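You operate a simulated robot arm through the tools that you are given. There is no shell and no other tool. Be economical: measure what you need, move in short steps, check, and stop when the job is done.

You run a simulated two-armed robot. Do the job below in one go: nothing can be reset, and whatever is moved stays where it is left.

TASK
Lid the glue pot, rinse the white brush, wash the smear off the mat.
Fine: rinse in the water pot, then wash with that wet brush and stand it back in its holder; lid on before the glue skins. Set down upright: white brush. What is to be rubbed or washed off counts as gone when no trace of it is left.

Only the result counts: the job must be done as asked and must still hold three seconds after the hand-in. Knocking over, shifting, dropping, spilling or breaking anything else fails it. A push-on lid holds only when it is set on centred and level and pressed home; a screw cap is set on level and turned clockwise until tight.

THE ROBOT
Two 7-joint arms with fingered hands on one trunk, on a base that drives. Base frame: it is fixed to the floor where the robot stands at the start and does not move with it; the origin is under the middle of the robot, x ahead of it, y to its left, z up. Lengths are in mm, angles in rad, forces in N, time in s.
The left shoulder is at the start at [44, 173, 1170], the right one opposite. With the tool pointing down near the work surface each hand reaches from about 380 to 780 mm from the robot's upright axis, wherever it stands, measured 20 degrees to its own side. Places, roughly: glue smear [300, 100, 900]; primer pot [750, 1000, 1000]. Payload 3.5 kg a hand.
The TCP of each hand is the grasp point between the finger pads, 25 mm short of the fingertips. In the tool frame z runs along the fingers and y along their closing line. The gripper opens to 88 mm. The gripper's body begins 29 mm behind the TCP. The gripper is a hand of 3 fingers: y runs from the thumb to the fingers, the wrist lies at [-13, -97, -162] in the tool frame, and closing takes about 1.5 s.
Orientation is that of the tool frame in the base frame, as [roll, pitch, yaw] about the fixed x, y, z axes, in that order (R = Rz(yaw) Ry(pitch) Rx(roll)). With the fingers straight down and the wrist toward the robot, the tool's x, y and z point along [0, 1, 0], [1, 0, 0] and [0, 0, -1] of the base frame.

THE INTERFACE
- The arms move only by the tool step_arm. It takes "left_deltas", "right_deltas" or both (then of equal length, played together; a hand with none holds still); each is a list of rows, each a list of 7 numbers: the shift along the tool's x, y, z in mm, then the turn, a rotation vector about the tool's x, y, z in rad, then the gripper command, from -1 (fully open) to 1 (shut), values between in proportion. In form: [[dx, dy, dz, rx, ry, rz, claw], ...]. A call has 1 to 12 rows; each row shifts and turns the commanded pose from where the row before left it, along the tool's axes as they then stand. Each row takes 0.2 s and may step no farther than 50 mm and 0.15 rad from the row before; otherwise, or with a gripper value out of range, the whole call is refused. Where a pose cannot be reached the arm comes as near as it can. A force on the tool above 40 N (or 10 N above the force at the start of the call, whichever is more), or a blocked arm, ends the call early, and 0.2 s more pass. Each finger travels about 72 mm/s and halts on what it meets, pressing with about 21 N; the grip force reading is that of the motor and also rises with nothing between the fingers. The clock runs only during rows and for 0.2 s after the last one: add rows that do not move to give the fingers time. The reply holds the time, the measured pose of the TCP, the force on the tool along the base axes, the opening and the grip force, in the units named above and with some noise, with the torque about the TCP (base axes, N m) and any sound that the robot's microphone picked up.
- Cameras (640 x 400 px; columns grow to the right, rows downward): "scene" is now at [138.6, 24.1, 1402.4]; the picture's right is [0.26, -0.97, -0.03], its down [-0.56, -0.12, -0.82] and it looks along [0.79, 0.23, -0.57] (base axes); focal length 214 px, centre (320, 200). "left" rides on the left gripper at [-58, -85, -99] in its tool frame; the picture's right is [-0.67, -0.35, 0.66], its down [0.69, -0.63, 0.37] and it looks along [0.29, 0.69, 0.66] (tool axes); focal length 261 px, centre (320, 200). "right" rides on the right gripper at [58, -85, -99] in its tool frame; the picture's right is [-0.67, 0.35, -0.66], its down [-0.69, -0.63, 0.37] and it looks along [-0.29, 0.69, 0.66] (tool axes); focal length 261 px, centre (320, 200).
- grab_frame(camera): a new picture of that camera. It takes no simulated time.
- slide_trunk(by): slides the trunk up (or, below 0, down) by that many mm; the arms and the scene camera ride with it, the base frame stays. It gives what a move gives, with no picture.
- base_move(legs): drives the robot by 1 to 6 legs, each [ahead, left, turn to the left] in mm, mm and rad, along the robot's own axes; the way and the turn of a leg run together, so that a leg with both is an arc; at most 1500 mm and 3.142 rad a leg. The arms and the cameras ride along, it lands a little off, and it stops where it bumps. It gives what a move gives.
- set_grasp(shape, hand): the hand has 3 fingers and takes this shape, open, in about a second: jaw (thumb against the fingers, like two jaws); tri (thumb and two fingers); tip (a fingertip pinch); poke (one finger out to press); point (the index stretched); flat (the hand flat); cup (the hand cupped); fist (a fist). The gripper value then closes the fingers along that shape, each until it touches; the sizes above hold for jaw. It gives what a move gives, with no picture.
- pan_tilt(pan, tilt): turns the head with the scene camera to pan (to the left, within 1.501 rad either way) and tilt (down, from -0.506 to 1.204), counted from straight ahead of the robot. It gives what a move gives.
- pixel_to_xyz(camera, pixels): for up to 12 pixels [column, row] of the newest picture of that camera ("zoom" is the newest enlarged one), the place [x, y, z] in the base frame of the surface seen there, good to about 2 mm. It takes no simulated time.
- close_up(camera, box): a new picture of the part [left, top, right, bottom] of that camera's present view, enlarged. It takes no simulated time.
- hand_in(): hands the job in; it is judged then, once.

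Work in short steps. Measure before you move; look again where a grasp or a placing could have gone wrong, and mend it. You have 80 turns and 70 pictures in all, those below and enlarged ones among them. Open the grippers and draw the arms clear of the work before you hand the job in, unless the task says otherwise; then end with one line.

The tools are called as name(argument=value, ...) on one line, values as JSON. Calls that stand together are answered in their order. step_arm: Moves the arms, as the interface text tells. Its arguments: {"type":"object","properties":{"left_deltas":{"type":"array"},"right_deltas":{"type":"array"}},"required":[]} The other tools are called the same way: slide_trunk (by) slides the trunk up or down; set_grasp (shape, hand) gives the hand a shape; base_move (legs) drives the base; pan_tilt (pan, tilt) turns the head that bears the scene camera; grab_frame (camera) takes a picture; pixel_to_xyz (camera, pixels) gives the place of the surface under pixels of a picture; close_up (camera, box) takes an enlarged picture of a part of a camera's view; hand_in () hands the job in.

At the start:

```text
time_s: 0.0
left_ee_pos: [377.0, 414.8, 1291.5]
left_ee_rot: [3.141, 0.001, 1.571]
left_ft_force: [-0.1, 0.0, 0.2]
left_wrist_torque: [-0.02, 0.0, -0.03]
left_gripper_width: 87.9
left_grip_force: 0.0
left_shape: jaw
right_ee_pos: [341.4, -12.4, 1335.1]
right_ee_rot: [-3.142, -0.003, 1.57]
right_ft_force: [-0.2, 0.4, 0.3]
right_wrist_torque: [-0.04, 0.0, 0.01]
right_gripper_width: 87.5
right_grip_force: 0.1
right_shape: jaw
trunk travel left (down, up): [-250.0, 205.0]
robot x, y, heading: [-1.4, -2.4, -0.001]
head pan, tilt: [0.262, 0.497]
```

scene: 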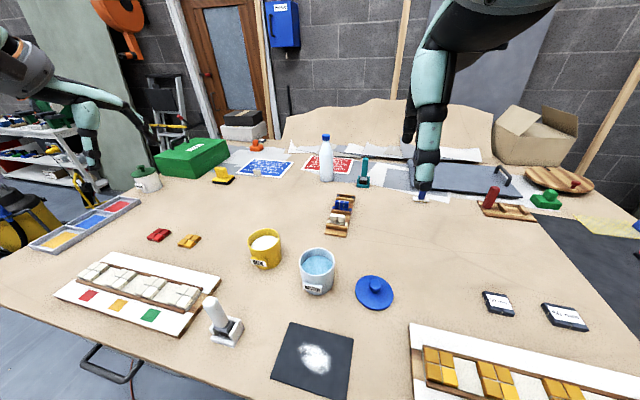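
right: 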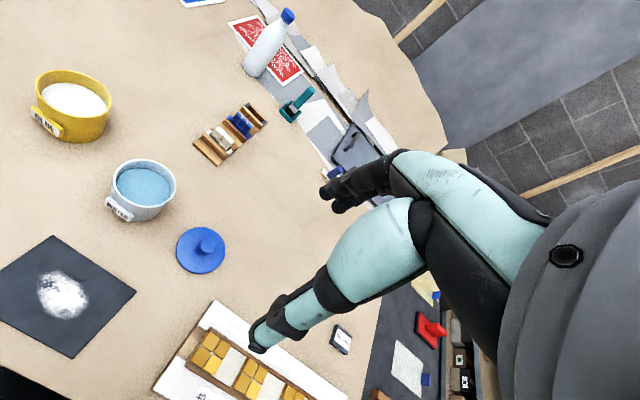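
left: 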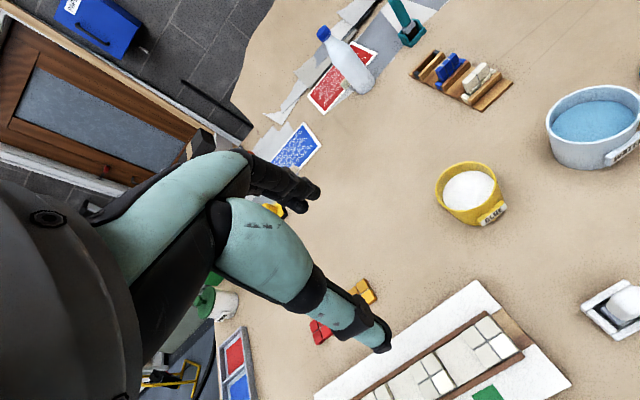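

The scene shows the yellow glue pot at (265,250), the water pot at (317,270), the blue lid at (374,292), the white brush in its holder at (220,320) and the smear at (314,358). I enlarge that region to measure it.

close_up(camera="scene", box=[190, 215, 420, 400])

pixel_to_xyz(camera="scene", pixels=[[374, 283], [374, 300], [358, 292], [393, 292], [265, 243], [317, 263], [215, 303], [228, 330], [314, 358], [290, 325], [353, 338], [345, 397]])

```text
2.16 times, centred on (305, 308) of scene
```

zoom: 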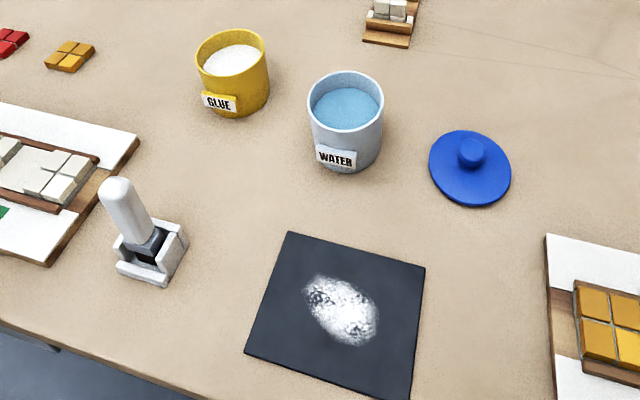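

```text
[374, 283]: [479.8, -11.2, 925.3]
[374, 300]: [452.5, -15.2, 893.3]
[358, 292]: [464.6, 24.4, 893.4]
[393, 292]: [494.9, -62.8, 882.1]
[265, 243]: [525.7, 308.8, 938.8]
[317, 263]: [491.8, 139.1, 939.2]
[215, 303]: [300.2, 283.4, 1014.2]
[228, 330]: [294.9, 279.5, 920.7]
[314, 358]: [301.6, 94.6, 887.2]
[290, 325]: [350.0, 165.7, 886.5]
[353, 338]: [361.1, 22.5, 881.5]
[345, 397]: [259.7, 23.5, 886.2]
```

I measure rims, knob and brush outline in the enlarged picture.

pixel_to_xyz(camera="zoom", pixels=[[232, 33], [196, 62], [265, 45], [205, 76], [255, 68], [345, 74], [309, 104], [382, 97], [345, 128], [345, 105], [232, 60], [240, 112]])

pixel_to_xyz(camera="zoom", pixels=[[471, 146], [459, 150], [484, 150], [470, 160], [430, 165], [510, 172], [462, 133], [475, 205], [440, 185], [505, 150], [420, 210], [540, 180]])

pixel_to_xyz(camera="zoom", pixels=[[117, 183], [103, 197], [133, 195], [140, 225], [150, 240], [145, 255], [118, 265], [155, 283], [187, 238], [120, 240], [168, 226], [200, 260]])

pixel_to_xyz(camera="zoom", pixels=[[305, 280], [318, 275], [378, 310], [375, 345], [355, 345], [303, 300], [340, 310], [290, 233], [424, 268], [410, 398], [247, 352], [330, 335]])

```text
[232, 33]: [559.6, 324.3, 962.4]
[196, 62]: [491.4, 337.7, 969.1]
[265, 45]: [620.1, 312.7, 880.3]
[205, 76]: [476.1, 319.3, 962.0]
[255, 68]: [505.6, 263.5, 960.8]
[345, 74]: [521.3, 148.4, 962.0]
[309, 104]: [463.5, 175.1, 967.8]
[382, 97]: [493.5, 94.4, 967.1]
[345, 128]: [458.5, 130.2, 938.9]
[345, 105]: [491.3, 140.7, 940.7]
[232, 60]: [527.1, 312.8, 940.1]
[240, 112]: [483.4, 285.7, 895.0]
```

```text
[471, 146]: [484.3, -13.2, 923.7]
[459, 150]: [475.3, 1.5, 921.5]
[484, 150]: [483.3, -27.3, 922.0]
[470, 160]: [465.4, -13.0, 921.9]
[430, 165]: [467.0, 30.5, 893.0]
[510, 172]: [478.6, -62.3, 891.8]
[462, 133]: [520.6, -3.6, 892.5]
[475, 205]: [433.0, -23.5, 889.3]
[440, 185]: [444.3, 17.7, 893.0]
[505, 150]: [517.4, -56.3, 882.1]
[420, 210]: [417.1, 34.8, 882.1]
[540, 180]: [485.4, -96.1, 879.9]
```

```text
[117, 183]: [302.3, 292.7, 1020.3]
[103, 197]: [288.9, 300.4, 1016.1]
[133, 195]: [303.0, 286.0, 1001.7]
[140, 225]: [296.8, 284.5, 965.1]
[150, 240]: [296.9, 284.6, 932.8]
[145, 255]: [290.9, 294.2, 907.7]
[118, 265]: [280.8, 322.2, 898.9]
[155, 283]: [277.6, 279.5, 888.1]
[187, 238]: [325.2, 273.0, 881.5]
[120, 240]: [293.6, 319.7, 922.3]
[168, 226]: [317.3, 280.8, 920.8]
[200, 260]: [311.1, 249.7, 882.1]
```

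```text
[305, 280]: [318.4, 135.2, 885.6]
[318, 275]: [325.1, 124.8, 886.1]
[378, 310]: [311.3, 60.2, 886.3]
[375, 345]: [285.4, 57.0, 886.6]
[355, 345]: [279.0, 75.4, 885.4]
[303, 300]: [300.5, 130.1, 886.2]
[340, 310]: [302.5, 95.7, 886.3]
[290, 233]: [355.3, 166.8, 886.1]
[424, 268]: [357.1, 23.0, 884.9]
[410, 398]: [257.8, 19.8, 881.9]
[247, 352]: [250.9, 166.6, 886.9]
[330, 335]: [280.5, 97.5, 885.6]
```

The table is at z≈882 and both rims at ≈968. The lid flange is ≈892 with its knob top ≈923 near (475,-13), and the brush top is ≈1020 at (298,290). The mat is too close to reach, so I back the robot about 120 mm and tuck the right arm to its own side.

base_move(legs=[[-120, 0, 0]])

step_arm(right_deltas=[[-50, 0, 0, 0, 0, 0, -1], [-50, 0, 0, 0, 0, 0, -1], [-50, 0, 0, 0, 0, 0, -1], [-50, 0, 0, 0, 0, 0, -1], [-50, 0, 0, 0, 0, 0, -1]])

grab_frame(camera="scene")

```text
time_s: 1.2
left_ee_pos: [257.4, 415.1, 1289.7]
left_ee_rot: [-3.14, 0.0, 1.572]
left_ft_force: [0.0, 1.2, -0.6]
left_wrist_torque: [0.0, 0.03, -0.02]
left_gripper_width: 87.7
left_grip_force: 0.1
left_shape: jaw
right_ee_pos: [224.0, -11.8, 1334.1]
right_ee_rot: [-3.14, -0.002, 1.571]
right_ft_force: [-0.3, -0.1, -0.7]
right_wrist_torque: [-0.02, -0.02, 0.02]
right_gripper_width: 87.5
right_grip_force: 0.1
right_shape: jaw
trunk travel left (down, up): [-250.0, 205.0]
robot x, y, heading: [-117.0, -1.5, -0.001]
head pan, tilt: [0.262, 0.497]
```

```text
time_s: 2.4
left_ee_pos: [255.8, 413.2, 1293.1]
left_ee_rot: [-3.14, 0.0, 1.571]
left_ft_force: [-0.1, 0.4, -0.9]
left_wrist_torque: [0.0, 0.0, -0.03]
left_gripper_width: 87.6
left_grip_force: 0.1
left_shape: jaw
right_ee_pos: [222.7, -264.2, 1334.7]
right_ee_rot: [3.139, -0.004, 1.572]
right_ft_force: [0.5, 0.0, 0.3]
right_wrist_torque: [0.0, 0.01, -0.01]
right_gripper_width: 87.6
right_grip_force: 0.0
right_shape: jaw
trunk travel left (down, up): [-250.0, 205.0]
robot x, y, heading: [-120.9, 0.9, 0.0]
head pan, tilt: [0.262, 0.497]
```

```text
65 pictures are left
```

scene: 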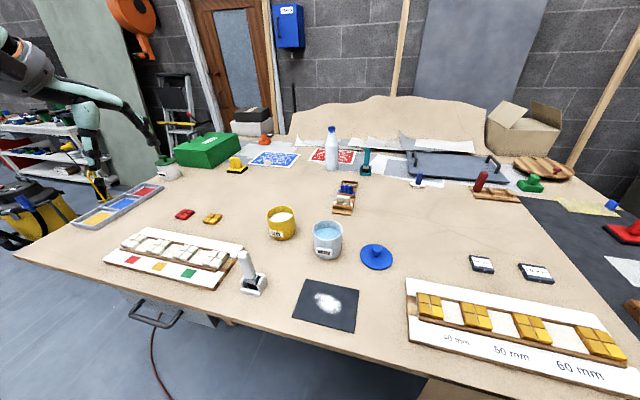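

The way is clear, so I bring the left hand to a hover above the lid.

step_arm(left_deltas=[[-38.8, 19, 14, 0, 0, 0, -1], [-38.8, 19, 14, 0, 0, 0, -1], [-38.8, 19, 14, 0, 0, 0, -1], [-38.8, 19, 14, 0, 0, 0, -1], [-38.8, 19, 14, 0, 0, 0, -1], [-38.8, 19, 14, 0, 0, 0, -1], [-38.8, 19, 14, 0, 0, 0, -1], [-38.8, 19, 14, 0, 0, 0, -1], [-38.8, 19, 14, 0, 0, 0, -1], [-38.8, 19, 14, 0, 0, 0, -1], [-38.8, 19, 14, 0, 0, 0, -1]])

grab_frame(camera="left")

```text
time_s: 4.8
left_ee_pos: [375.0, 168.3, 1190.8]
left_ee_rot: [3.14, 0.0, 1.572]
left_ft_force: [-0.5, 0.1, -0.2]
left_wrist_torque: [-0.03, 0.01, 0.01]
left_gripper_width: 87.9
left_grip_force: 0.0
left_shape: jaw
left hand out of reach, approached as far as the arm can: row 7, 8, 9, 10, 11
right_ee_pos: [222.5, -262.3, 1334.9]
right_ee_rot: [3.139, -0.003, 1.572]
right_ft_force: [-0.2, -1.2, 0.6]
right_wrist_torque: [0.04, 0.01, -0.01]
right_gripper_width: 87.6
right_grip_force: 0.0
right_shape: jaw
trunk travel left (down, up): [-250.0, 205.0]
robot x, y, heading: [-119.3, 2.5, 0.004]
head pan, tilt: [0.262, 0.497]
```

```text
64 pictures are left
```

left: 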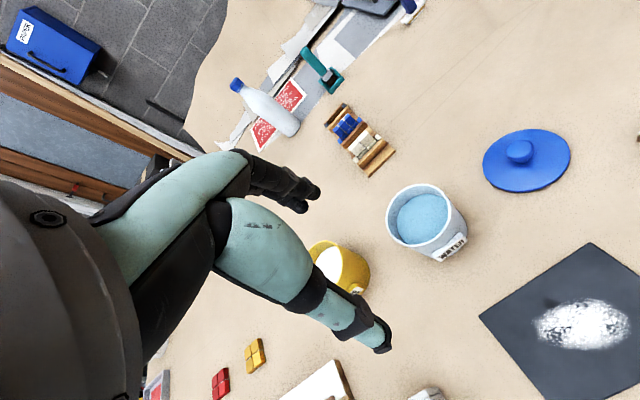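

The arm stopped short at y=168 since reaching across is limited. I turn the robot 0.3 rad right so the work lies on the left hand's own side.

base_move(legs=[[0, 0, -0.3]])

```text
time_s: 6.2
left_ee_pos: [404.0, 12.6, 1189.7]
left_ee_rot: [-3.14, -0.001, 1.269]
left_ft_force: [-0.3, -0.2, -0.3]
left_wrist_torque: [-0.01, 0.02, -0.02]
left_gripper_width: 87.8
left_grip_force: 0.0
left_shape: jaw
right_ee_pos: [129.5, -352.5, 1335.1]
right_ee_rot: [3.14, -0.002, 1.267]
right_ft_force: [-0.6, 0.0, 0.9]
right_wrist_torque: [0.0, 0.02, 0.01]
right_gripper_width: 87.5
right_grip_force: 0.1
right_shape: jaw
trunk travel left (down, up): [-250.0, 205.0]
robot x, y, heading: [-120.1, 0.1, -0.302]
head pan, tilt: [0.262, 0.497]
```

The hand now is at (404,13,1190), yaw 1.269. I move it over the lid at z≈1040 and look.

step_arm(left_deltas=[[-1, 19, 37, 0, 0, 0, -1], [-1, 19, 37, 0, 0, 0, -1], [-1, 19, 37, 0, 0, 0, -1], [-1, 19, 37, 0, 0, 0, -1], [0, 0, 0, 0, 0, 0, -1]])

grab_frame(camera="left")

```text
time_s: 7.4
left_ee_pos: [437.7, 24.4, 1116.7]
left_ee_rot: [3.141, -0.001, 1.269]
left_ft_force: [0.0, 0.6, -0.3]
left_wrist_torque: [0.04, 0.0, -0.01]
left_gripper_width: 87.7
left_grip_force: 0.1
left_shape: jaw
left hand out of reach, approached as far as the arm can: row 1, 2, 3, 4
right_ee_pos: [128.3, -351.2, 1335.5]
right_ee_rot: [-3.141, -0.002, 1.265]
right_ft_force: [-0.1, -0.4, 1.1]
right_wrist_torque: [0.0, 0.02, -0.02]
right_gripper_width: 87.7
right_grip_force: 0.1
right_shape: jaw
trunk travel left (down, up): [-250.0, 205.0]
robot x, y, heading: [-119.5, -4.2, -0.303]
head pan, tilt: [0.262, 0.497]
```

```text
63 pictures are left
```

left: 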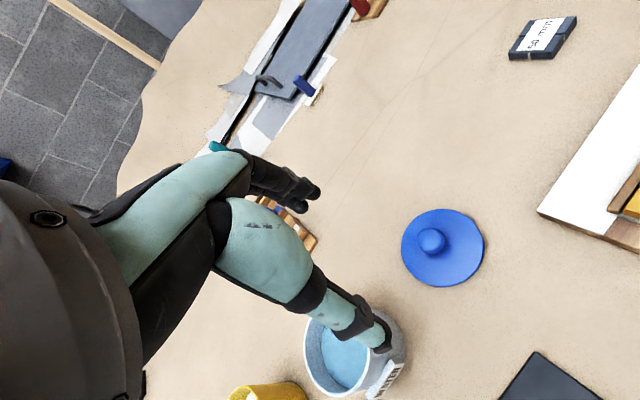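

The reach report suggests the commanded pose ran on past what the arm could do. I command it back by the presumed overshoot while staying high and see where the hand settles.

step_arm(left_deltas=[[36, -19.6, -11, 0, 0, 0, -1], [36, -19.6, -11, 0, 0, 0, -1], [36, -19.6, -11, 0, 0, 0, -1], [36, -19.6, -11, 0, 0, 0, -1], [36, -19.6, -11, 0, 0, 0, -1]])

```text
time_s: 8.6
left_ee_pos: [398.2, 231.4, 1170.1]
left_ee_rot: [3.141, 0.001, 1.267]
left_ft_force: [-0.4, 0.4, 0.8]
left_wrist_torque: [0.01, 0.0, 0.02]
left_gripper_width: 87.9
left_grip_force: 0.1
left_shape: jaw
right_ee_pos: [128.8, -349.0, 1336.6]
right_ee_rot: [3.139, -0.001, 1.268]
right_ft_force: [-0.1, 0.2, 0.1]
right_wrist_torque: [0.01, -0.01, 0.0]
right_gripper_width: 87.9
right_grip_force: 0.1
right_shape: jaw
trunk travel left (down, up): [-250.0, 205.0]
robot x, y, heading: [-120.3, 4.2, -0.303]
head pan, tilt: [0.262, 0.497]
```

The command is clamped to the reached pose, so the hand moved exactly as told. I return near (430,30,1150) and go straight down to test whether reach improves lower; only bare table, the lid and the mat lie below there.

step_arm(left_deltas=[[-36.5, 18, 4, 0, 0, 0, -1], [-36.5, 18, 4, 0, 0, 0, -1], [-36.5, 18, 4, 0, 0, 0, -1], [-36.5, 18, 4, 0, 0, 0, -1], [-36.5, 18, 4, 0, 0, 0, -1], [0, 0, 40, 0, 0, 0, -1], [0, 0, 40, 0, 0, 0, -1], [0, 0, 40, 0, 0, 0, -1]])

```text
time_s: 10.4
left_ee_pos: [423.9, 38.0, 1037.0]
left_ee_rot: [-3.14, 0.001, 1.268]
left_ft_force: [0.1, 0.1, 0.1]
left_wrist_torque: [0.0, 0.01, -0.02]
left_gripper_width: 88.1
left_grip_force: 0.0
left_shape: jaw
left hand out of reach, approached as far as the arm can: row 7, 8
right_ee_pos: [129.3, -351.5, 1334.5]
right_ee_rot: [-3.141, -0.001, 1.268]
right_ft_force: [0.3, 0.1, -0.1]
right_wrist_torque: [-0.02, 0.01, 0.01]
right_gripper_width: 87.5
right_grip_force: 0.1
right_shape: jaw
trunk travel left (down, up): [-250.0, 205.0]
robot x, y, heading: [-119.3, 2.9, -0.298]
head pan, tilt: [0.262, 0.497]
```

It still strains near there. I swing the wrist toward the left shoulder by turning the hand about its axis, then try lowering.

step_arm(left_deltas=[[0, 0, 0, 0, 0, 0.14, -1], [0, 0, 0, 0, 0, 0.14, -1], [0, 0, 0, 0, 0, 0.14, -1], [0, 0, 10, 0, 0, 0, -1], [0, 0, 10, 0, 0, 0, -1]])

```text
time_s: 11.6
left_ee_pos: [424.2, 39.5, 1016.0]
left_ee_rot: [-3.141, 0.0, 0.849]
left_ft_force: [0.4, -0.7, -0.2]
left_wrist_torque: [0.03, 0.02, 0.01]
left_gripper_width: 87.8
left_grip_force: 0.0
left_shape: jaw
right_ee_pos: [129.6, -351.3, 1334.4]
right_ee_rot: [3.142, -0.002, 1.268]
right_ft_force: [1.0, -0.4, -1.0]
right_wrist_torque: [-0.01, -0.03, 0.02]
right_gripper_width: 87.6
right_grip_force: 0.0
right_shape: jaw
trunk travel left (down, up): [-250.0, 205.0]
robot x, y, heading: [-116.6, 0.9, -0.3]
head pan, tilt: [0.262, 0.497]
```

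Turning the wrist clears the limit: yaw is 0.849 with no warning. I move over the lid.

step_arm(left_deltas=[[-3.2, 37, 0, 0, 0, 0, -1], [-3.2, 37, 0, 0, 0, 0, -1], [0, 0, 0, 0, 0, 0, -1]])

grab_frame(camera="left")

```text
time_s: 12.4
left_ee_pos: [448.0, 29.3, 1036.4]
left_ee_rot: [3.14, 0.001, 0.847]
left_ft_force: [-0.7, 0.1, -0.6]
left_wrist_torque: [-0.03, 0.0, 0.01]
left_gripper_width: 87.8
left_grip_force: 0.2
left_shape: jaw
left hand out of reach, approached as far as the arm can: row 1, 2
right_ee_pos: [130.8, -350.7, 1334.9]
right_ee_rot: [-3.14, -0.001, 1.268]
right_ft_force: [-0.1, 0.1, -0.9]
right_wrist_torque: [-0.01, 0.0, 0.01]
right_gripper_width: 87.4
right_grip_force: 0.2
right_shape: jaw
trunk travel left (down, up): [-250.0, 205.0]
robot x, y, heading: [-118.9, -1.8, -0.303]
head pan, tilt: [0.262, 0.497]
```

```text
62 pictures are left
```

left: 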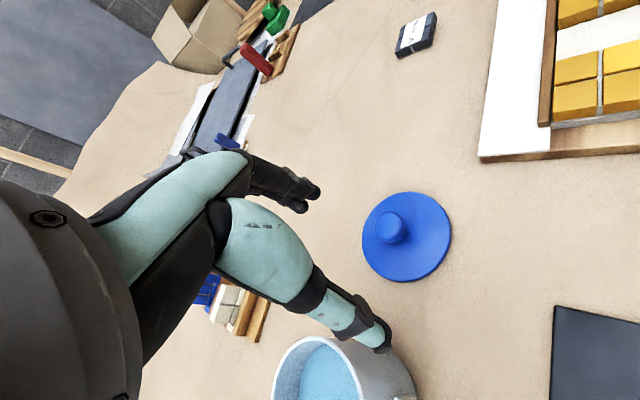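

The lid is seen at (405,235) in the left view, and the arm is still held back, maybe because the wrist is too high. I draw back slightly and lower to see whether reach opens nearer the surface.

step_arm(left_deltas=[[0, -10, 20, 0, 0, 0, -1], [0, 0, 25, 0, 0, 0, -1], [0, 0, 20, 0, 0, 0, -1]])

step_arm(left_deltas=[[-5, 15, 0, 0, 0, 0, -1], [-5, 15, 0, 0, 0, 0, -1]])

grab_frame(camera="scene")

```text
time_s: 13.2
left_ee_pos: [429.4, 50.5, 980.8]
left_ee_rot: [3.139, -0.001, 0.849]
left_ft_force: [-0.8, 0.5, 0.2]
left_wrist_torque: [-0.04, 0.02, 0.0]
left_gripper_width: 87.7
left_grip_force: 0.1
left_shape: jaw
left hand out of reach, approached as far as the arm can: row 2, 3
right_ee_pos: [128.8, -350.6, 1335.4]
right_ee_rot: [-3.141, -0.002, 1.267]
right_ft_force: [0.2, -0.4, 0.3]
right_wrist_torque: [0.01, 0.01, 0.01]
right_gripper_width: 87.4
right_grip_force: 0.2
right_shape: jaw
trunk travel left (down, up): [-250.0, 205.0]
robot x, y, heading: [-119.4, 1.5, -0.299]
head pan, tilt: [0.262, 0.497]
```

```text
time_s: 13.8
left_ee_pos: [432.8, 43.0, 995.8]
left_ee_rot: [3.14, 0.0, 0.849]
left_ft_force: [0.4, -0.3, 0.5]
left_wrist_torque: [-0.01, -0.02, 0.01]
left_gripper_width: 87.8
left_grip_force: 0.0
left_shape: jaw
left hand out of reach, approached as far as the arm can: row 1, 2
right_ee_pos: [130.3, -352.3, 1334.7]
right_ee_rot: [3.141, -0.001, 1.267]
right_ft_force: [0.6, -0.3, 0.3]
right_wrist_torque: [-0.02, -0.01, 0.01]
right_gripper_width: 87.6
right_grip_force: 0.0
right_shape: jaw
trunk travel left (down, up): [-250.0, 205.0]
robot x, y, heading: [-119.0, -1.8, -0.304]
head pan, tilt: [0.262, 0.497]
```

```text
61 pictures are left
```

scene: 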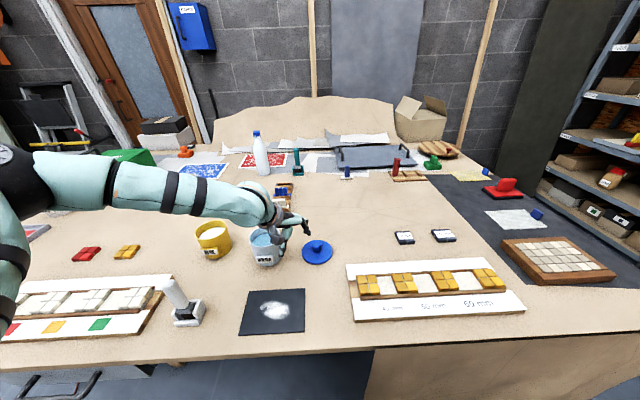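

The elbow stands out to the left and the arm stops near the 20° line. I raise the hand and turn the robot another 0.4 rad right, so the lid comes well onto the left side.

step_arm(left_deltas=[[0, -20, -40, 0, 0, 0, -1], [0, 0, -40, 0, 0, 0, -1]])

base_move(legs=[[0, 0, -0.4]])

```text
time_s: 14.4
left_ee_pos: [417.5, 55.0, 1075.4]
left_ee_rot: [3.142, 0.0, 0.847]
left_ft_force: [-0.6, -0.6, -0.2]
left_wrist_torque: [0.0, -0.01, -0.01]
left_gripper_width: 87.8
left_grip_force: 0.0
left_shape: jaw
right_ee_pos: [129.3, -353.2, 1335.1]
right_ee_rot: [3.141, -0.006, 1.266]
right_ft_force: [-0.4, 0.8, 0.1]
right_wrist_torque: [0.01, -0.03, 0.0]
right_gripper_width: 87.9
right_grip_force: 0.0
right_shape: jaw
trunk travel left (down, up): [-250.0, 205.0]
robot x, y, heading: [-120.1, 0.2, -0.306]
head pan, tilt: [0.262, 0.497]
```

```text
time_s: 16.0
left_ee_pos: [396.9, -156.8, 1075.6]
left_ee_rot: [3.14, 0.0, 0.448]
left_ft_force: [-1.0, -0.8, -0.2]
left_wrist_torque: [-0.04, -0.02, -0.01]
left_gripper_width: 87.8
left_grip_force: 0.0
left_shape: jaw
right_ee_pos: [-25.9, -420.4, 1334.7]
right_ee_rot: [3.141, -0.003, 0.867]
right_ft_force: [-0.7, -0.3, -0.2]
right_wrist_torque: [0.04, -0.02, 0.02]
right_gripper_width: 87.5
right_grip_force: 0.1
right_shape: jaw
trunk travel left (down, up): [-250.0, 205.0]
robot x, y, heading: [-120.2, -1.8, -0.702]
head pan, tilt: [0.262, 0.497]
```

I move over the lid and bring the hand yaw back to neutral, then look.

step_arm(left_deltas=[[33, -23.7, 15, 0, 0, 0, -1], [33, -23.7, 15, 0, 0, 0, -1], [33, -23.7, 15, 0, 0, 0, -1], [33, -23.7, 15, 0, 0, 0, -1], [0, 0, 0, 0, 0, -0.14, -1], [0, 0, 0, 0, 0, -0.14, -1], [0, 0, 0, 0, 0, -0.14, -1]])

grab_frame(camera="left")

```text
time_s: 17.6
left_ee_pos: [475.1, -13.9, 1015.7]
left_ee_rot: [3.141, 0.0, 0.87]
left_ft_force: [-1.3, -0.1, -0.3]
left_wrist_torque: [-0.03, -0.01, 0.02]
left_gripper_width: 87.8
left_grip_force: 0.0
left_shape: jaw
right_ee_pos: [-26.6, -420.0, 1334.4]
right_ee_rot: [3.142, -0.003, 0.87]
right_ft_force: [-0.3, -0.3, -0.2]
right_wrist_torque: [0.0, -0.02, 0.03]
right_gripper_width: 87.4
right_grip_force: 0.1
right_shape: jaw
trunk travel left (down, up): [-250.0, 205.0]
robot x, y, heading: [-119.2, -0.8, -0.701]
head pan, tilt: [0.262, 0.497]
```

```text
60 pictures are left
```

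left: 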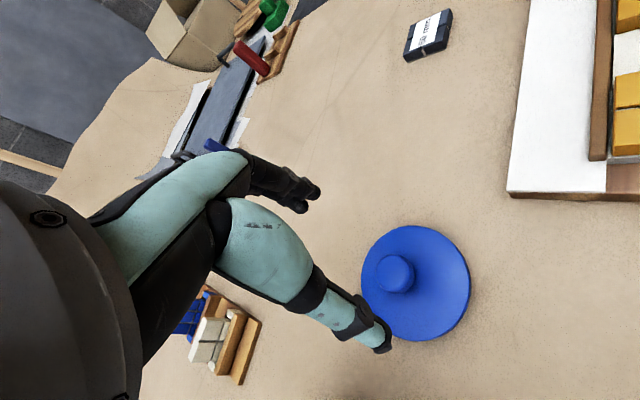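

The hand reaches the lid well now, with the knob at (395,273). I measure knob and lid edge from this view.

pixel_to_xyz(camera="left", pixels=[[395, 265], [379, 268], [412, 268], [395, 257], [393, 290], [362, 270], [469, 285], [410, 227], [430, 339], [440, 240], [465, 310], [450, 380]])

close_up(camera="left", box=[320, 200, 500, 360])

```text
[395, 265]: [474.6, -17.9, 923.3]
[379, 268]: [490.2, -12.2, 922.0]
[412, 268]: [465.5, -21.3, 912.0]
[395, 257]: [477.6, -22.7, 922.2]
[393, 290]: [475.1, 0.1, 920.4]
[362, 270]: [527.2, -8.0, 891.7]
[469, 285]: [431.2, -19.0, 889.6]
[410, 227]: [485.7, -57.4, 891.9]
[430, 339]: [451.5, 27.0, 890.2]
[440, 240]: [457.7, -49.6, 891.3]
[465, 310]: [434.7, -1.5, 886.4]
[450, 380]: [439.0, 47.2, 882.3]
```

```text
2.50 times, centred on (410, 280) of left
```

zoom: 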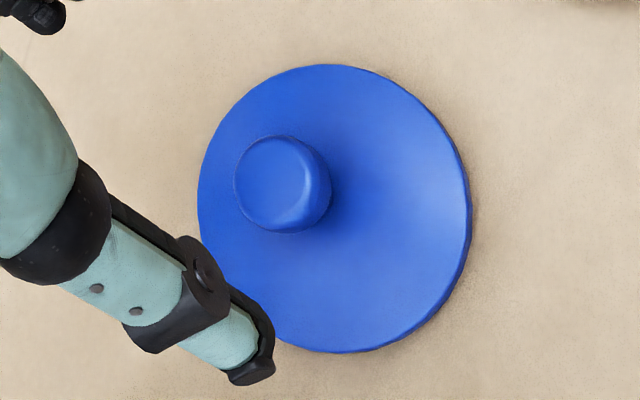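

The knob is about 27 mm wide and centred at (477,-14), with the flange at 892. I descend to TCP z≈922 so the tips stay above the flange, then close.

step_arm(left_deltas=[[1, 0, 32, 0, 0, 0, -1], [0, 1, 32, 0, 0, 0, -1], [0, 0, 20, 0, 0, 0, -1], [0, 0, 9.5, 0, 0, 0, -1], [0, 0, 0, 0, 0, 0, 0.2], [0, 0, 0, 0, 0, 0, 1], [0, 0, 0, 0, 0, 0, 1], [0, 0, 0, 0, 0, 0, 1], [0, 0, 0, 0, 0, 0, 1], [0, 0, 0, 0, 0, 0, 1]])

grab_frame(camera="left")

```text
time_s: 19.8
left_ee_pos: [477.1, -17.1, 922.2]
left_ee_rot: [3.141, 0.001, 0.869]
left_ft_force: [0.3, -0.2, 1.6]
left_wrist_torque: [-0.06, -0.07, 0.03]
left_gripper_width: 17.4
left_grip_force: 20.7
left_shape: jaw
right_ee_pos: [-27.3, -420.6, 1334.8]
right_ee_rot: [-3.141, -0.003, 0.868]
right_ft_force: [-0.6, 0.3, -0.2]
right_wrist_torque: [0.0, -0.02, 0.0]
right_gripper_width: 87.9
right_grip_force: 0.0
right_shape: jaw
trunk travel left (down, up): [-250.0, 205.0]
robot x, y, heading: [-117.0, -0.4, -0.703]
head pan, tilt: [0.262, 0.497]
```

```text
58 pictures are left
```

left: 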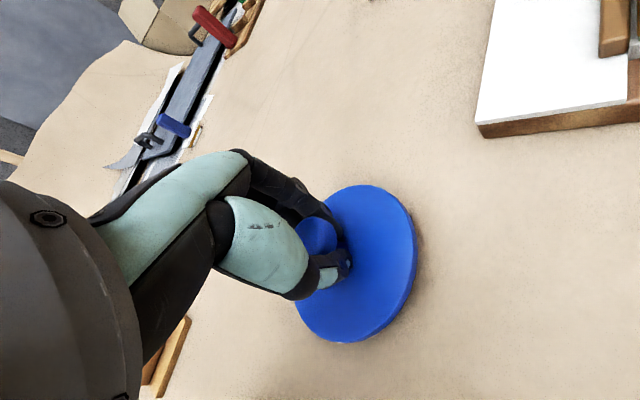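

The grip closed at 17.4 mm with force 20.7 N. I lift 60 mm and check that the lid comes with it, level.

step_arm(left_deltas=[[0, 0, -10, 0, 0, 0, 1], [0, 0, -20, 0, 0, 0, 1], [0, 0, -30, 0, 0, 0, 1]])

grab_frame(camera="left")

grab_frame(camera="scene")

```text
time_s: 20.6
left_ee_pos: [476.8, -14.7, 982.5]
left_ee_rot: [3.138, 0.0, 0.87]
left_ft_force: [-0.9, -0.6, 0.2]
left_wrist_torque: [0.02, -0.01, -0.04]
left_gripper_width: 17.3
left_grip_force: 21.4
left_shape: jaw
right_ee_pos: [-28.0, -421.7, 1335.2]
right_ee_rot: [3.14, -0.003, 0.868]
right_ft_force: [0.3, 0.4, 0.1]
right_wrist_torque: [0.01, -0.04, 0.01]
right_gripper_width: 87.7
right_grip_force: 0.1
right_shape: jaw
trunk travel left (down, up): [-250.0, 205.0]
robot x, y, heading: [-116.1, 0.4, -0.701]
head pan, tilt: [0.262, 0.497]
```

```text
57 pictures are left
```

left: 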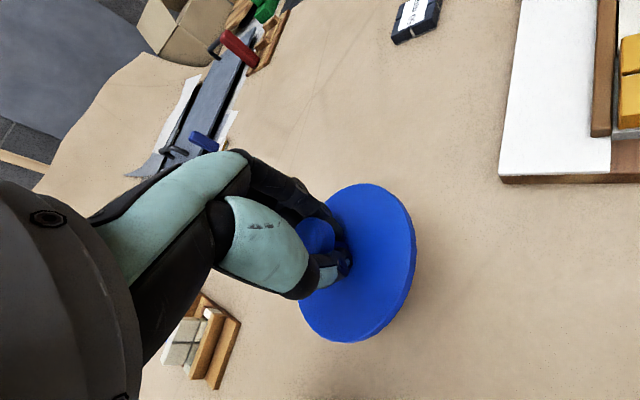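

```text
56 pictures are left
```

scene: 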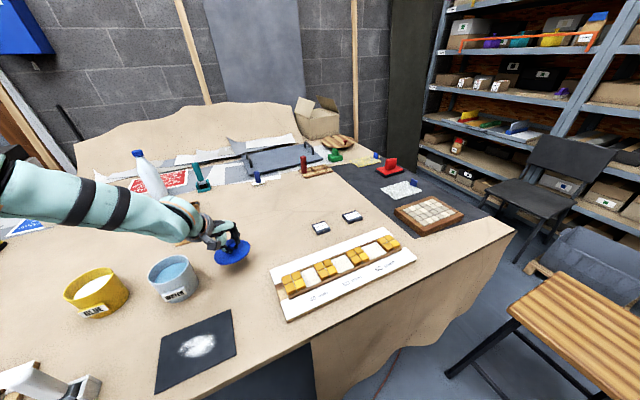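

The lid is lifted. I check its tilt and its centre relative to the TCP from points on its edge.

pixel_to_xyz(camera="left", pixels=[[372, 188], [395, 203], [410, 228], [413, 255], [404, 285], [385, 315], [350, 336], [322, 330], [303, 305], [380, 255], [345, 205], [325, 235]])

close_up(camera="scene", box=[50, 200, 280, 340])

```text
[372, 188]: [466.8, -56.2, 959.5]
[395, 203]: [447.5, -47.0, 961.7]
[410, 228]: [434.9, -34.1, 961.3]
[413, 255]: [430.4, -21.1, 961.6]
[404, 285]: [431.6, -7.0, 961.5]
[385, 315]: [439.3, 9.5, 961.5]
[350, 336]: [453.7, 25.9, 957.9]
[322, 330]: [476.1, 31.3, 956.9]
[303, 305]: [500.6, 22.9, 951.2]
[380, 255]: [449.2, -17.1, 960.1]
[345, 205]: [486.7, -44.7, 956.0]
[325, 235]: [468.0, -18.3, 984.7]
```

```text
2.78 times, centred on (165, 270) of scene
```

zoom: 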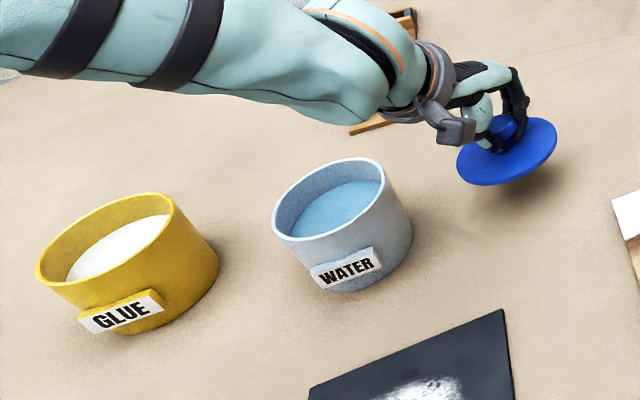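

The lid is tilted by about 0.1 rad (lower toward +x) and centred within 2 mm of the TCP. I measure the glue pot rim in the newest zoom before correcting.

pixel_to_xyz(camera="zoom", pixels=[[40, 266], [60, 240], [90, 215], [130, 198], [158, 196], [171, 205], [165, 225], [145, 248], [118, 270], [85, 282], [50, 280], [120, 245]])

close_up(camera="scene", box=[50, 250, 146, 330])

```text
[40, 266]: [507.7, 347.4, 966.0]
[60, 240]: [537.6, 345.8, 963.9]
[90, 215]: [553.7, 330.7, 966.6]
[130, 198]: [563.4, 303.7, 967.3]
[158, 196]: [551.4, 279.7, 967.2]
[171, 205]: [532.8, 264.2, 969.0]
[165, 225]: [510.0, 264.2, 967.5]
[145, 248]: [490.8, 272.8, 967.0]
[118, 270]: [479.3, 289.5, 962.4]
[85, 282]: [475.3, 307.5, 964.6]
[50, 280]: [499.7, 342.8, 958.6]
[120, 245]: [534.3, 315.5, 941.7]
```

```text
5.00 times, centred on (98, 290) of scene
```

zoom: 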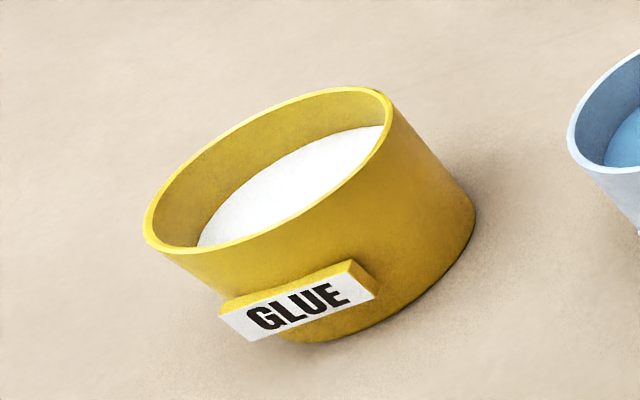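

The rim centre is (519,306) at z 968, with all radii consistent at about 43.5. I raise the lid to z≈1060 and carry it over the glue pot.

step_arm(left_deltas=[[0, 0, -40, 0, 0, 0, 1], [0, 0, -38, 0, 0, 0, 1], [33.9, -21.7, 0, 0, 0, 0, 1], [33.9, -21.7, 0, 0, 0, 0, 1], [33.9, -21.7, 0, 0, 0, 0, 1], [33.9, -21.7, 0, 0, 0, 0, 1], [33.9, -21.7, 0, 0, 0, 0, 1], [33.9, -21.7, 0, 0, 0, 0, 1], [33.9, -21.7, 0, 0, 0, 0, 1], [33.9, -21.7, 0, 0, 0, 0, 1], [0, 0, 0, -0.054, 0.091, 0, 1]])

grab_frame(camera="left")

close_up(camera="scene", box=[0, 180, 200, 340])

```text
time_s: 23.0
left_ee_pos: [519.2, 303.9, 1060.2]
left_ee_rot: [3.085, -0.089, 0.872]
left_ft_force: [0.2, 0.3, 0.4]
left_wrist_torque: [0.0, 0.0, 0.0]
left_gripper_width: 16.6
left_grip_force: 21.0
left_shape: jaw
right_ee_pos: [-27.9, -420.8, 1335.0]
right_ee_rot: [3.141, -0.003, 0.868]
right_ft_force: [0.6, -0.4, -1.3]
right_wrist_torque: [-0.03, -0.02, 0.0]
right_gripper_width: 87.8
right_grip_force: 0.1
right_shape: jaw
trunk travel left (down, up): [-250.0, 205.0]
robot x, y, heading: [-121.5, -4.0, -0.696]
head pan, tilt: [0.262, 0.497]
```

```text
53 pictures are left
```

left: 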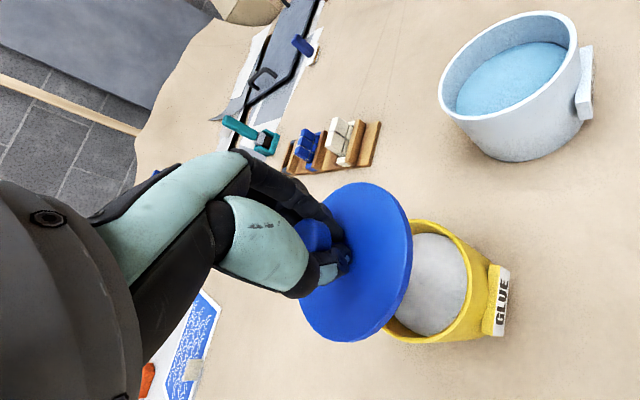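

```text
2.50 times, centred on (100, 260) of scene
```

zoom: 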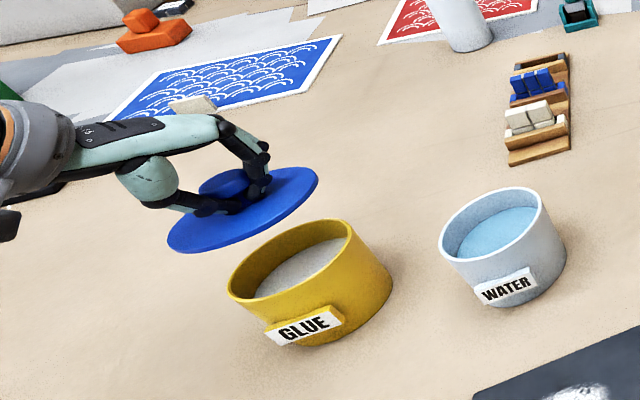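

Reach is fine here. I measure the lid's level and centre again from both views.

pixel_to_xyz(camera="left", pixels=[[365, 186], [390, 203], [405, 228], [408, 255], [400, 285], [380, 318], [348, 336], [320, 327], [305, 305], [375, 255], [345, 205], [350, 310]])

pixel_to_xyz(camera="zoom", pixels=[[175, 242], [210, 245], [250, 232], [285, 212], [312, 185], [300, 171], [275, 172], [180, 222], [230, 225], [275, 195], [225, 180], [290, 185]])

```text
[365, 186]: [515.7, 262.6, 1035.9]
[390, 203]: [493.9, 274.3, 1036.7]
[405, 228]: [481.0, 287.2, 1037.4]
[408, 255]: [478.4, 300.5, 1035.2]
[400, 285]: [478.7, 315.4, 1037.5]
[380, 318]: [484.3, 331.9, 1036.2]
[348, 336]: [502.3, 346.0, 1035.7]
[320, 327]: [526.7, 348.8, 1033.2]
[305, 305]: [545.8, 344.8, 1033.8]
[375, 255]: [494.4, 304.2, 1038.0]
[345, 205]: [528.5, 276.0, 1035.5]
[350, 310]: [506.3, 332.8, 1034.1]
```

```text
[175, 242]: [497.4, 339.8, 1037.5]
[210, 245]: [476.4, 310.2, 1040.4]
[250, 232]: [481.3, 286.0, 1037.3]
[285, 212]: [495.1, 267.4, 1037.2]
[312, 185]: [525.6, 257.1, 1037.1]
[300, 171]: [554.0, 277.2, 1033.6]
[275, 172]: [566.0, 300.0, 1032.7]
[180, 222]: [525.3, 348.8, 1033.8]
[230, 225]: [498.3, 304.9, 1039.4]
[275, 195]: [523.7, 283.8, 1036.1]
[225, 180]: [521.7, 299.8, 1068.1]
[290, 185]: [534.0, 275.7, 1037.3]
```

The lid still leans about 0.045 and sits ~2–3 mm off. I trim the tilt and offset and lower straight down to about 18 mm above contact.

step_arm(left_deltas=[[-0.9, -3.1, 0, -0.015, 0.052, 0, 1], [-2.8, -1.4, 19.7, 0, 0, 0, 1], [-2.8, -1.4, 19.7, 0, 0, 0, 1], [0, 0, 0, 0, 0, 0, 1]])

grab_frame(camera="left")

close_up(camera="scene", box=[20, 220, 180, 330])

```text
time_s: 24.0
left_ee_pos: [516.5, 305.2, 1019.4]
left_ee_rot: [3.071, -0.144, 0.874]
left_ft_force: [0.4, 0.6, -0.2]
left_wrist_torque: [0.01, 0.0, 0.01]
left_gripper_width: 16.3
left_grip_force: 20.2
left_shape: jaw
right_ee_pos: [-28.0, -421.1, 1334.2]
right_ee_rot: [-3.141, -0.003, 0.866]
right_ft_force: [0.2, 0.1, -0.8]
right_wrist_torque: [0.01, 0.03, -0.03]
right_gripper_width: 87.7
right_grip_force: 0.1
right_shape: jaw
trunk travel left (down, up): [-250.0, 205.0]
robot x, y, heading: [-121.0, -0.3, -0.702]
head pan, tilt: [0.262, 0.497]
```

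```text
51 pictures are left
```

left: 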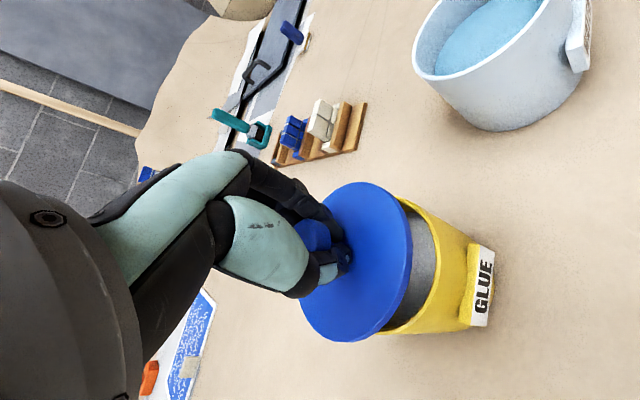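

```text
3.64 times, centred on (100, 275) of scene
```

zoom: 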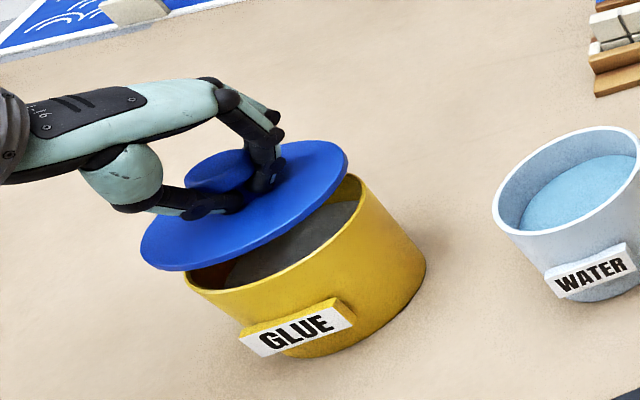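

pixel_to_xyz(camera="zoom", pixels=[[150, 262], [185, 266], [225, 255], [265, 236], [305, 210], [340, 180], [342, 152], [315, 143], [285, 148], [155, 230], [290, 180], [215, 240]])

pixel_to_xyz(camera="left", pixels=[[365, 187], [390, 203], [405, 228], [408, 255], [400, 285], [380, 318], [348, 336], [320, 327], [305, 305], [470, 240], [415, 210], [465, 310]])

```text
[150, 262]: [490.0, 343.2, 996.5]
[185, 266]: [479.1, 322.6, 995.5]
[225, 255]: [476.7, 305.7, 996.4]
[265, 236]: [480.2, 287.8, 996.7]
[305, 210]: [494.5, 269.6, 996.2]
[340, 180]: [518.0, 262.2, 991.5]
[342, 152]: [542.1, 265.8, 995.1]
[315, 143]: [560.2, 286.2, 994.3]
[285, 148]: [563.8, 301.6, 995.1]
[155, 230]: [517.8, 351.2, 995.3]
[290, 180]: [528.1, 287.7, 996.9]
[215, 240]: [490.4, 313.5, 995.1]
```

```text
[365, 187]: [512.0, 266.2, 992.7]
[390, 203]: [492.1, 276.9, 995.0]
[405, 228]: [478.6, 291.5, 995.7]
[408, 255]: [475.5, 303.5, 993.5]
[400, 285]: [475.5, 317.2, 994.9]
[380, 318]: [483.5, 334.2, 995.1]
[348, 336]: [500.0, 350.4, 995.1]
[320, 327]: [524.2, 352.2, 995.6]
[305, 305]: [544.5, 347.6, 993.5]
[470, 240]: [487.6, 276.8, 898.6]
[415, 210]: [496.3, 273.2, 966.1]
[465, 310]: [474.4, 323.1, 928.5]
```

The lid is level within ±1 mm and centred at ≈(519.5,307) over the pot at (519,306). I lower gently until contact.

step_arm(left_deltas=[[-2.2, -0.4, 11.8, 0, 0, 0, 1], [-0.6, -0.3, 3.9, 0, 0, 0, 1], [-0.3, -0.15, 2, 0, 0, 0, 1], [0, 0, 0, 0, 0, 0, 1]])

close_up(camera="scene", box=[20, 220, 180, 330])

```text
time_s: 25.0
left_ee_pos: [515.9, 304.9, 1000.6]
left_ee_rot: [3.071, -0.141, 0.874]
left_ft_force: [-0.3, 0.0, 3.1]
left_wrist_torque: [-0.02, -0.1, -0.02]
left_gripper_width: 16.6
left_grip_force: 21.3
left_shape: jaw
right_ee_pos: [-27.1, -422.2, 1334.6]
right_ee_rot: [-3.14, -0.001, 0.869]
right_ft_force: [0.0, 0.8, 0.2]
right_wrist_torque: [0.0, 0.0, 0.03]
right_gripper_width: 87.7
right_grip_force: 0.1
right_shape: jaw
trunk travel left (down, up): [-250.0, 205.0]
robot x, y, heading: [-122.1, -2.1, -0.698]
head pan, tilt: [0.262, 0.497]
```

```text
3.64 times, centred on (100, 275) of scene
```

zoom: 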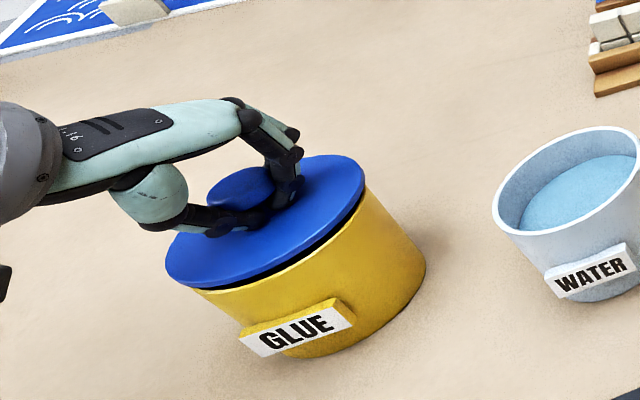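

Contact begins at about 3 N and a thin gap shows under the lid. I press further in small steps.

step_arm(left_deltas=[[-0.3, -0.15, 2, 0, 0, 0, 1], [-0.3, -0.15, 2, 0, 0, 0, 1], [-0.3, -0.15, 2, 0, 0, 0, 1], [0, 0, 0, 0, 0, 0, 1]])

close_up(camera="scene", box=[20, 220, 180, 330])

```text
time_s: 26.0
left_ee_pos: [514.9, 304.2, 998.0]
left_ee_rot: [3.066, -0.147, 0.875]
left_ft_force: [2.6, 1.8, 23.5]
left_wrist_torque: [-0.03, -0.31, 0.02]
left_gripper_width: 17.5
left_grip_force: 20.7
left_shape: jaw
right_ee_pos: [-31.6, -422.7, 1334.5]
right_ee_rot: [3.14, -0.004, 0.867]
right_ft_force: [-0.4, -0.2, 0.2]
right_wrist_torque: [0.03, -0.03, 0.0]
right_gripper_width: 87.4
right_grip_force: 0.0
right_shape: jaw
trunk travel left (down, up): [-250.0, 205.0]
robot x, y, heading: [-117.7, -0.9, -0.702]
head pan, tilt: [0.262, 0.497]
```

```text
3.64 times, centred on (100, 275) of scene
```

zoom: 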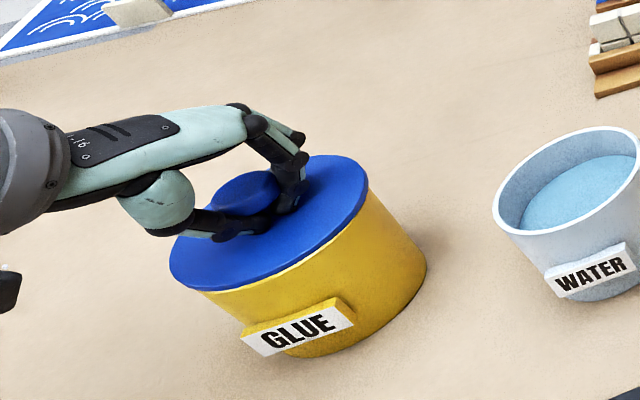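

The lid appears seated with 23 N down. I check its height and level.

pixel_to_xyz(camera="zoom", pixels=[[180, 270], [215, 285], [255, 272], [300, 248], [340, 215], [365, 185], [345, 162], [315, 160], [185, 245], [310, 215], [240, 255], [330, 180]])

```text
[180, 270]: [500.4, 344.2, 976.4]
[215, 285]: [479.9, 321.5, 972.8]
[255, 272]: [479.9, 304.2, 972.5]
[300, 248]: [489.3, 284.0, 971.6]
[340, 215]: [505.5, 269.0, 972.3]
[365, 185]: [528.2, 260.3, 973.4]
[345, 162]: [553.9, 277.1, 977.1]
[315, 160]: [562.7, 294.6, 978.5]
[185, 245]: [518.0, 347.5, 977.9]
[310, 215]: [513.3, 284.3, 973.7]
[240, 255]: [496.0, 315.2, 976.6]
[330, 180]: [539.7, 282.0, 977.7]
```

The front edge is at about 972 but the back at about 978, so it isn't fully home at the back. I release the knob, straighten the hand and rise, then look before pressing from the top.

step_arm(left_deltas=[[0.3, 0.15, -2, 0, 0, 0, 1], [0, 0, 0, 0, 0, 0, -0.2], [0, 0, 0, 0, 0, 0, -0.6], [0, 0, 0, 0, 0, 0, -1], [0, 0, 0, 0, 0, 0, -1], [0, 0, -20, 0, 0, 0, -1], [0, 0, -35, 0, 0, 0, -1], [0, 0, 0, 0.069, -0.143, 0, -1]])

grab_frame(camera="left")

close_up(camera="scene", box=[20, 220, 180, 330])

```text
refused: row 8 steps farther than a row can; nothing moved
```

```text
47 pictures are left
```

left: 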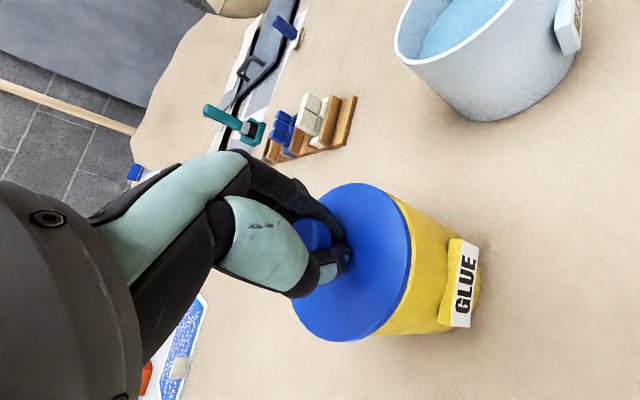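

```text
3.64 times, centred on (100, 275) of scene
```

zoom: 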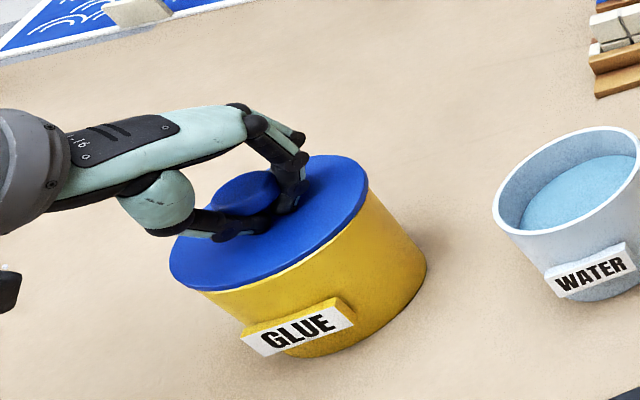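

The refused row turned too far, so I split it: release, rise, then straighten in two rows.

step_arm(left_deltas=[[0.3, 0.15, -2, 0, 0, 0, 1], [0, 0, 0, 0, 0, 0, -0.2], [0, 0, 0, 0, 0, 0, -0.6], [0, 0, 0, 0, 0, 0, -1], [0, 0, 0, 0, 0, 0, -1], [0, 0, -20, 0, 0, 0, -1], [0, 0, -35, 0, 0, 0, -1], [0, 0, 0, 0.035, -0.072, 0, -1], [0, 0, 0, 0.035, -0.072, 0, -1]])

grab_frame(camera="left")

close_up(camera="scene", box=[20, 220, 180, 330])

```text
time_s: 27.2
left_ee_pos: [518.7, 303.1, 998.4]
left_ee_rot: [3.066, -0.143, 0.873]
left_ft_force: [0.4, 0.2, 0.9]
left_wrist_torque: [0.03, 0.02, -0.02]
left_gripper_width: 87.5
left_grip_force: 0.1
left_shape: jaw
right_ee_pos: [-25.9, -420.3, 1334.7]
right_ee_rot: [3.141, -0.002, 0.866]
right_ft_force: [0.4, 0.4, -0.4]
right_wrist_torque: [-0.02, -0.01, -0.03]
right_gripper_width: 87.5
right_grip_force: 0.0
right_shape: jaw
trunk travel left (down, up): [-250.0, 205.0]
robot x, y, heading: [-119.8, -1.5, -0.699]
head pan, tilt: [0.262, 0.497]
stopped in row 5 (left hand): the force on the tool passed its limit (the readings are from after the stop); the commanded pose is now the measured one
```

```text
45 pictures are left
```

left: 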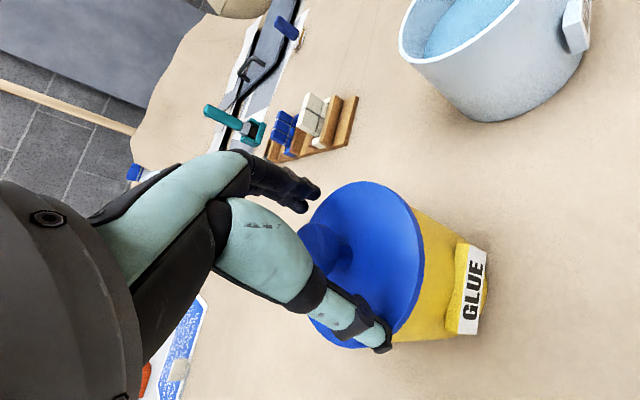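

```text
3.64 times, centred on (100, 275) of scene
```

zoom: 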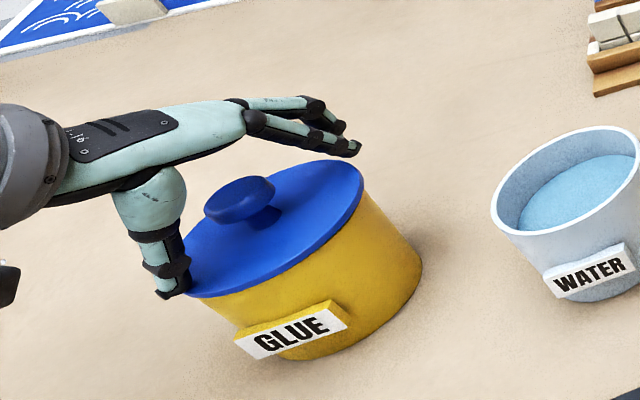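

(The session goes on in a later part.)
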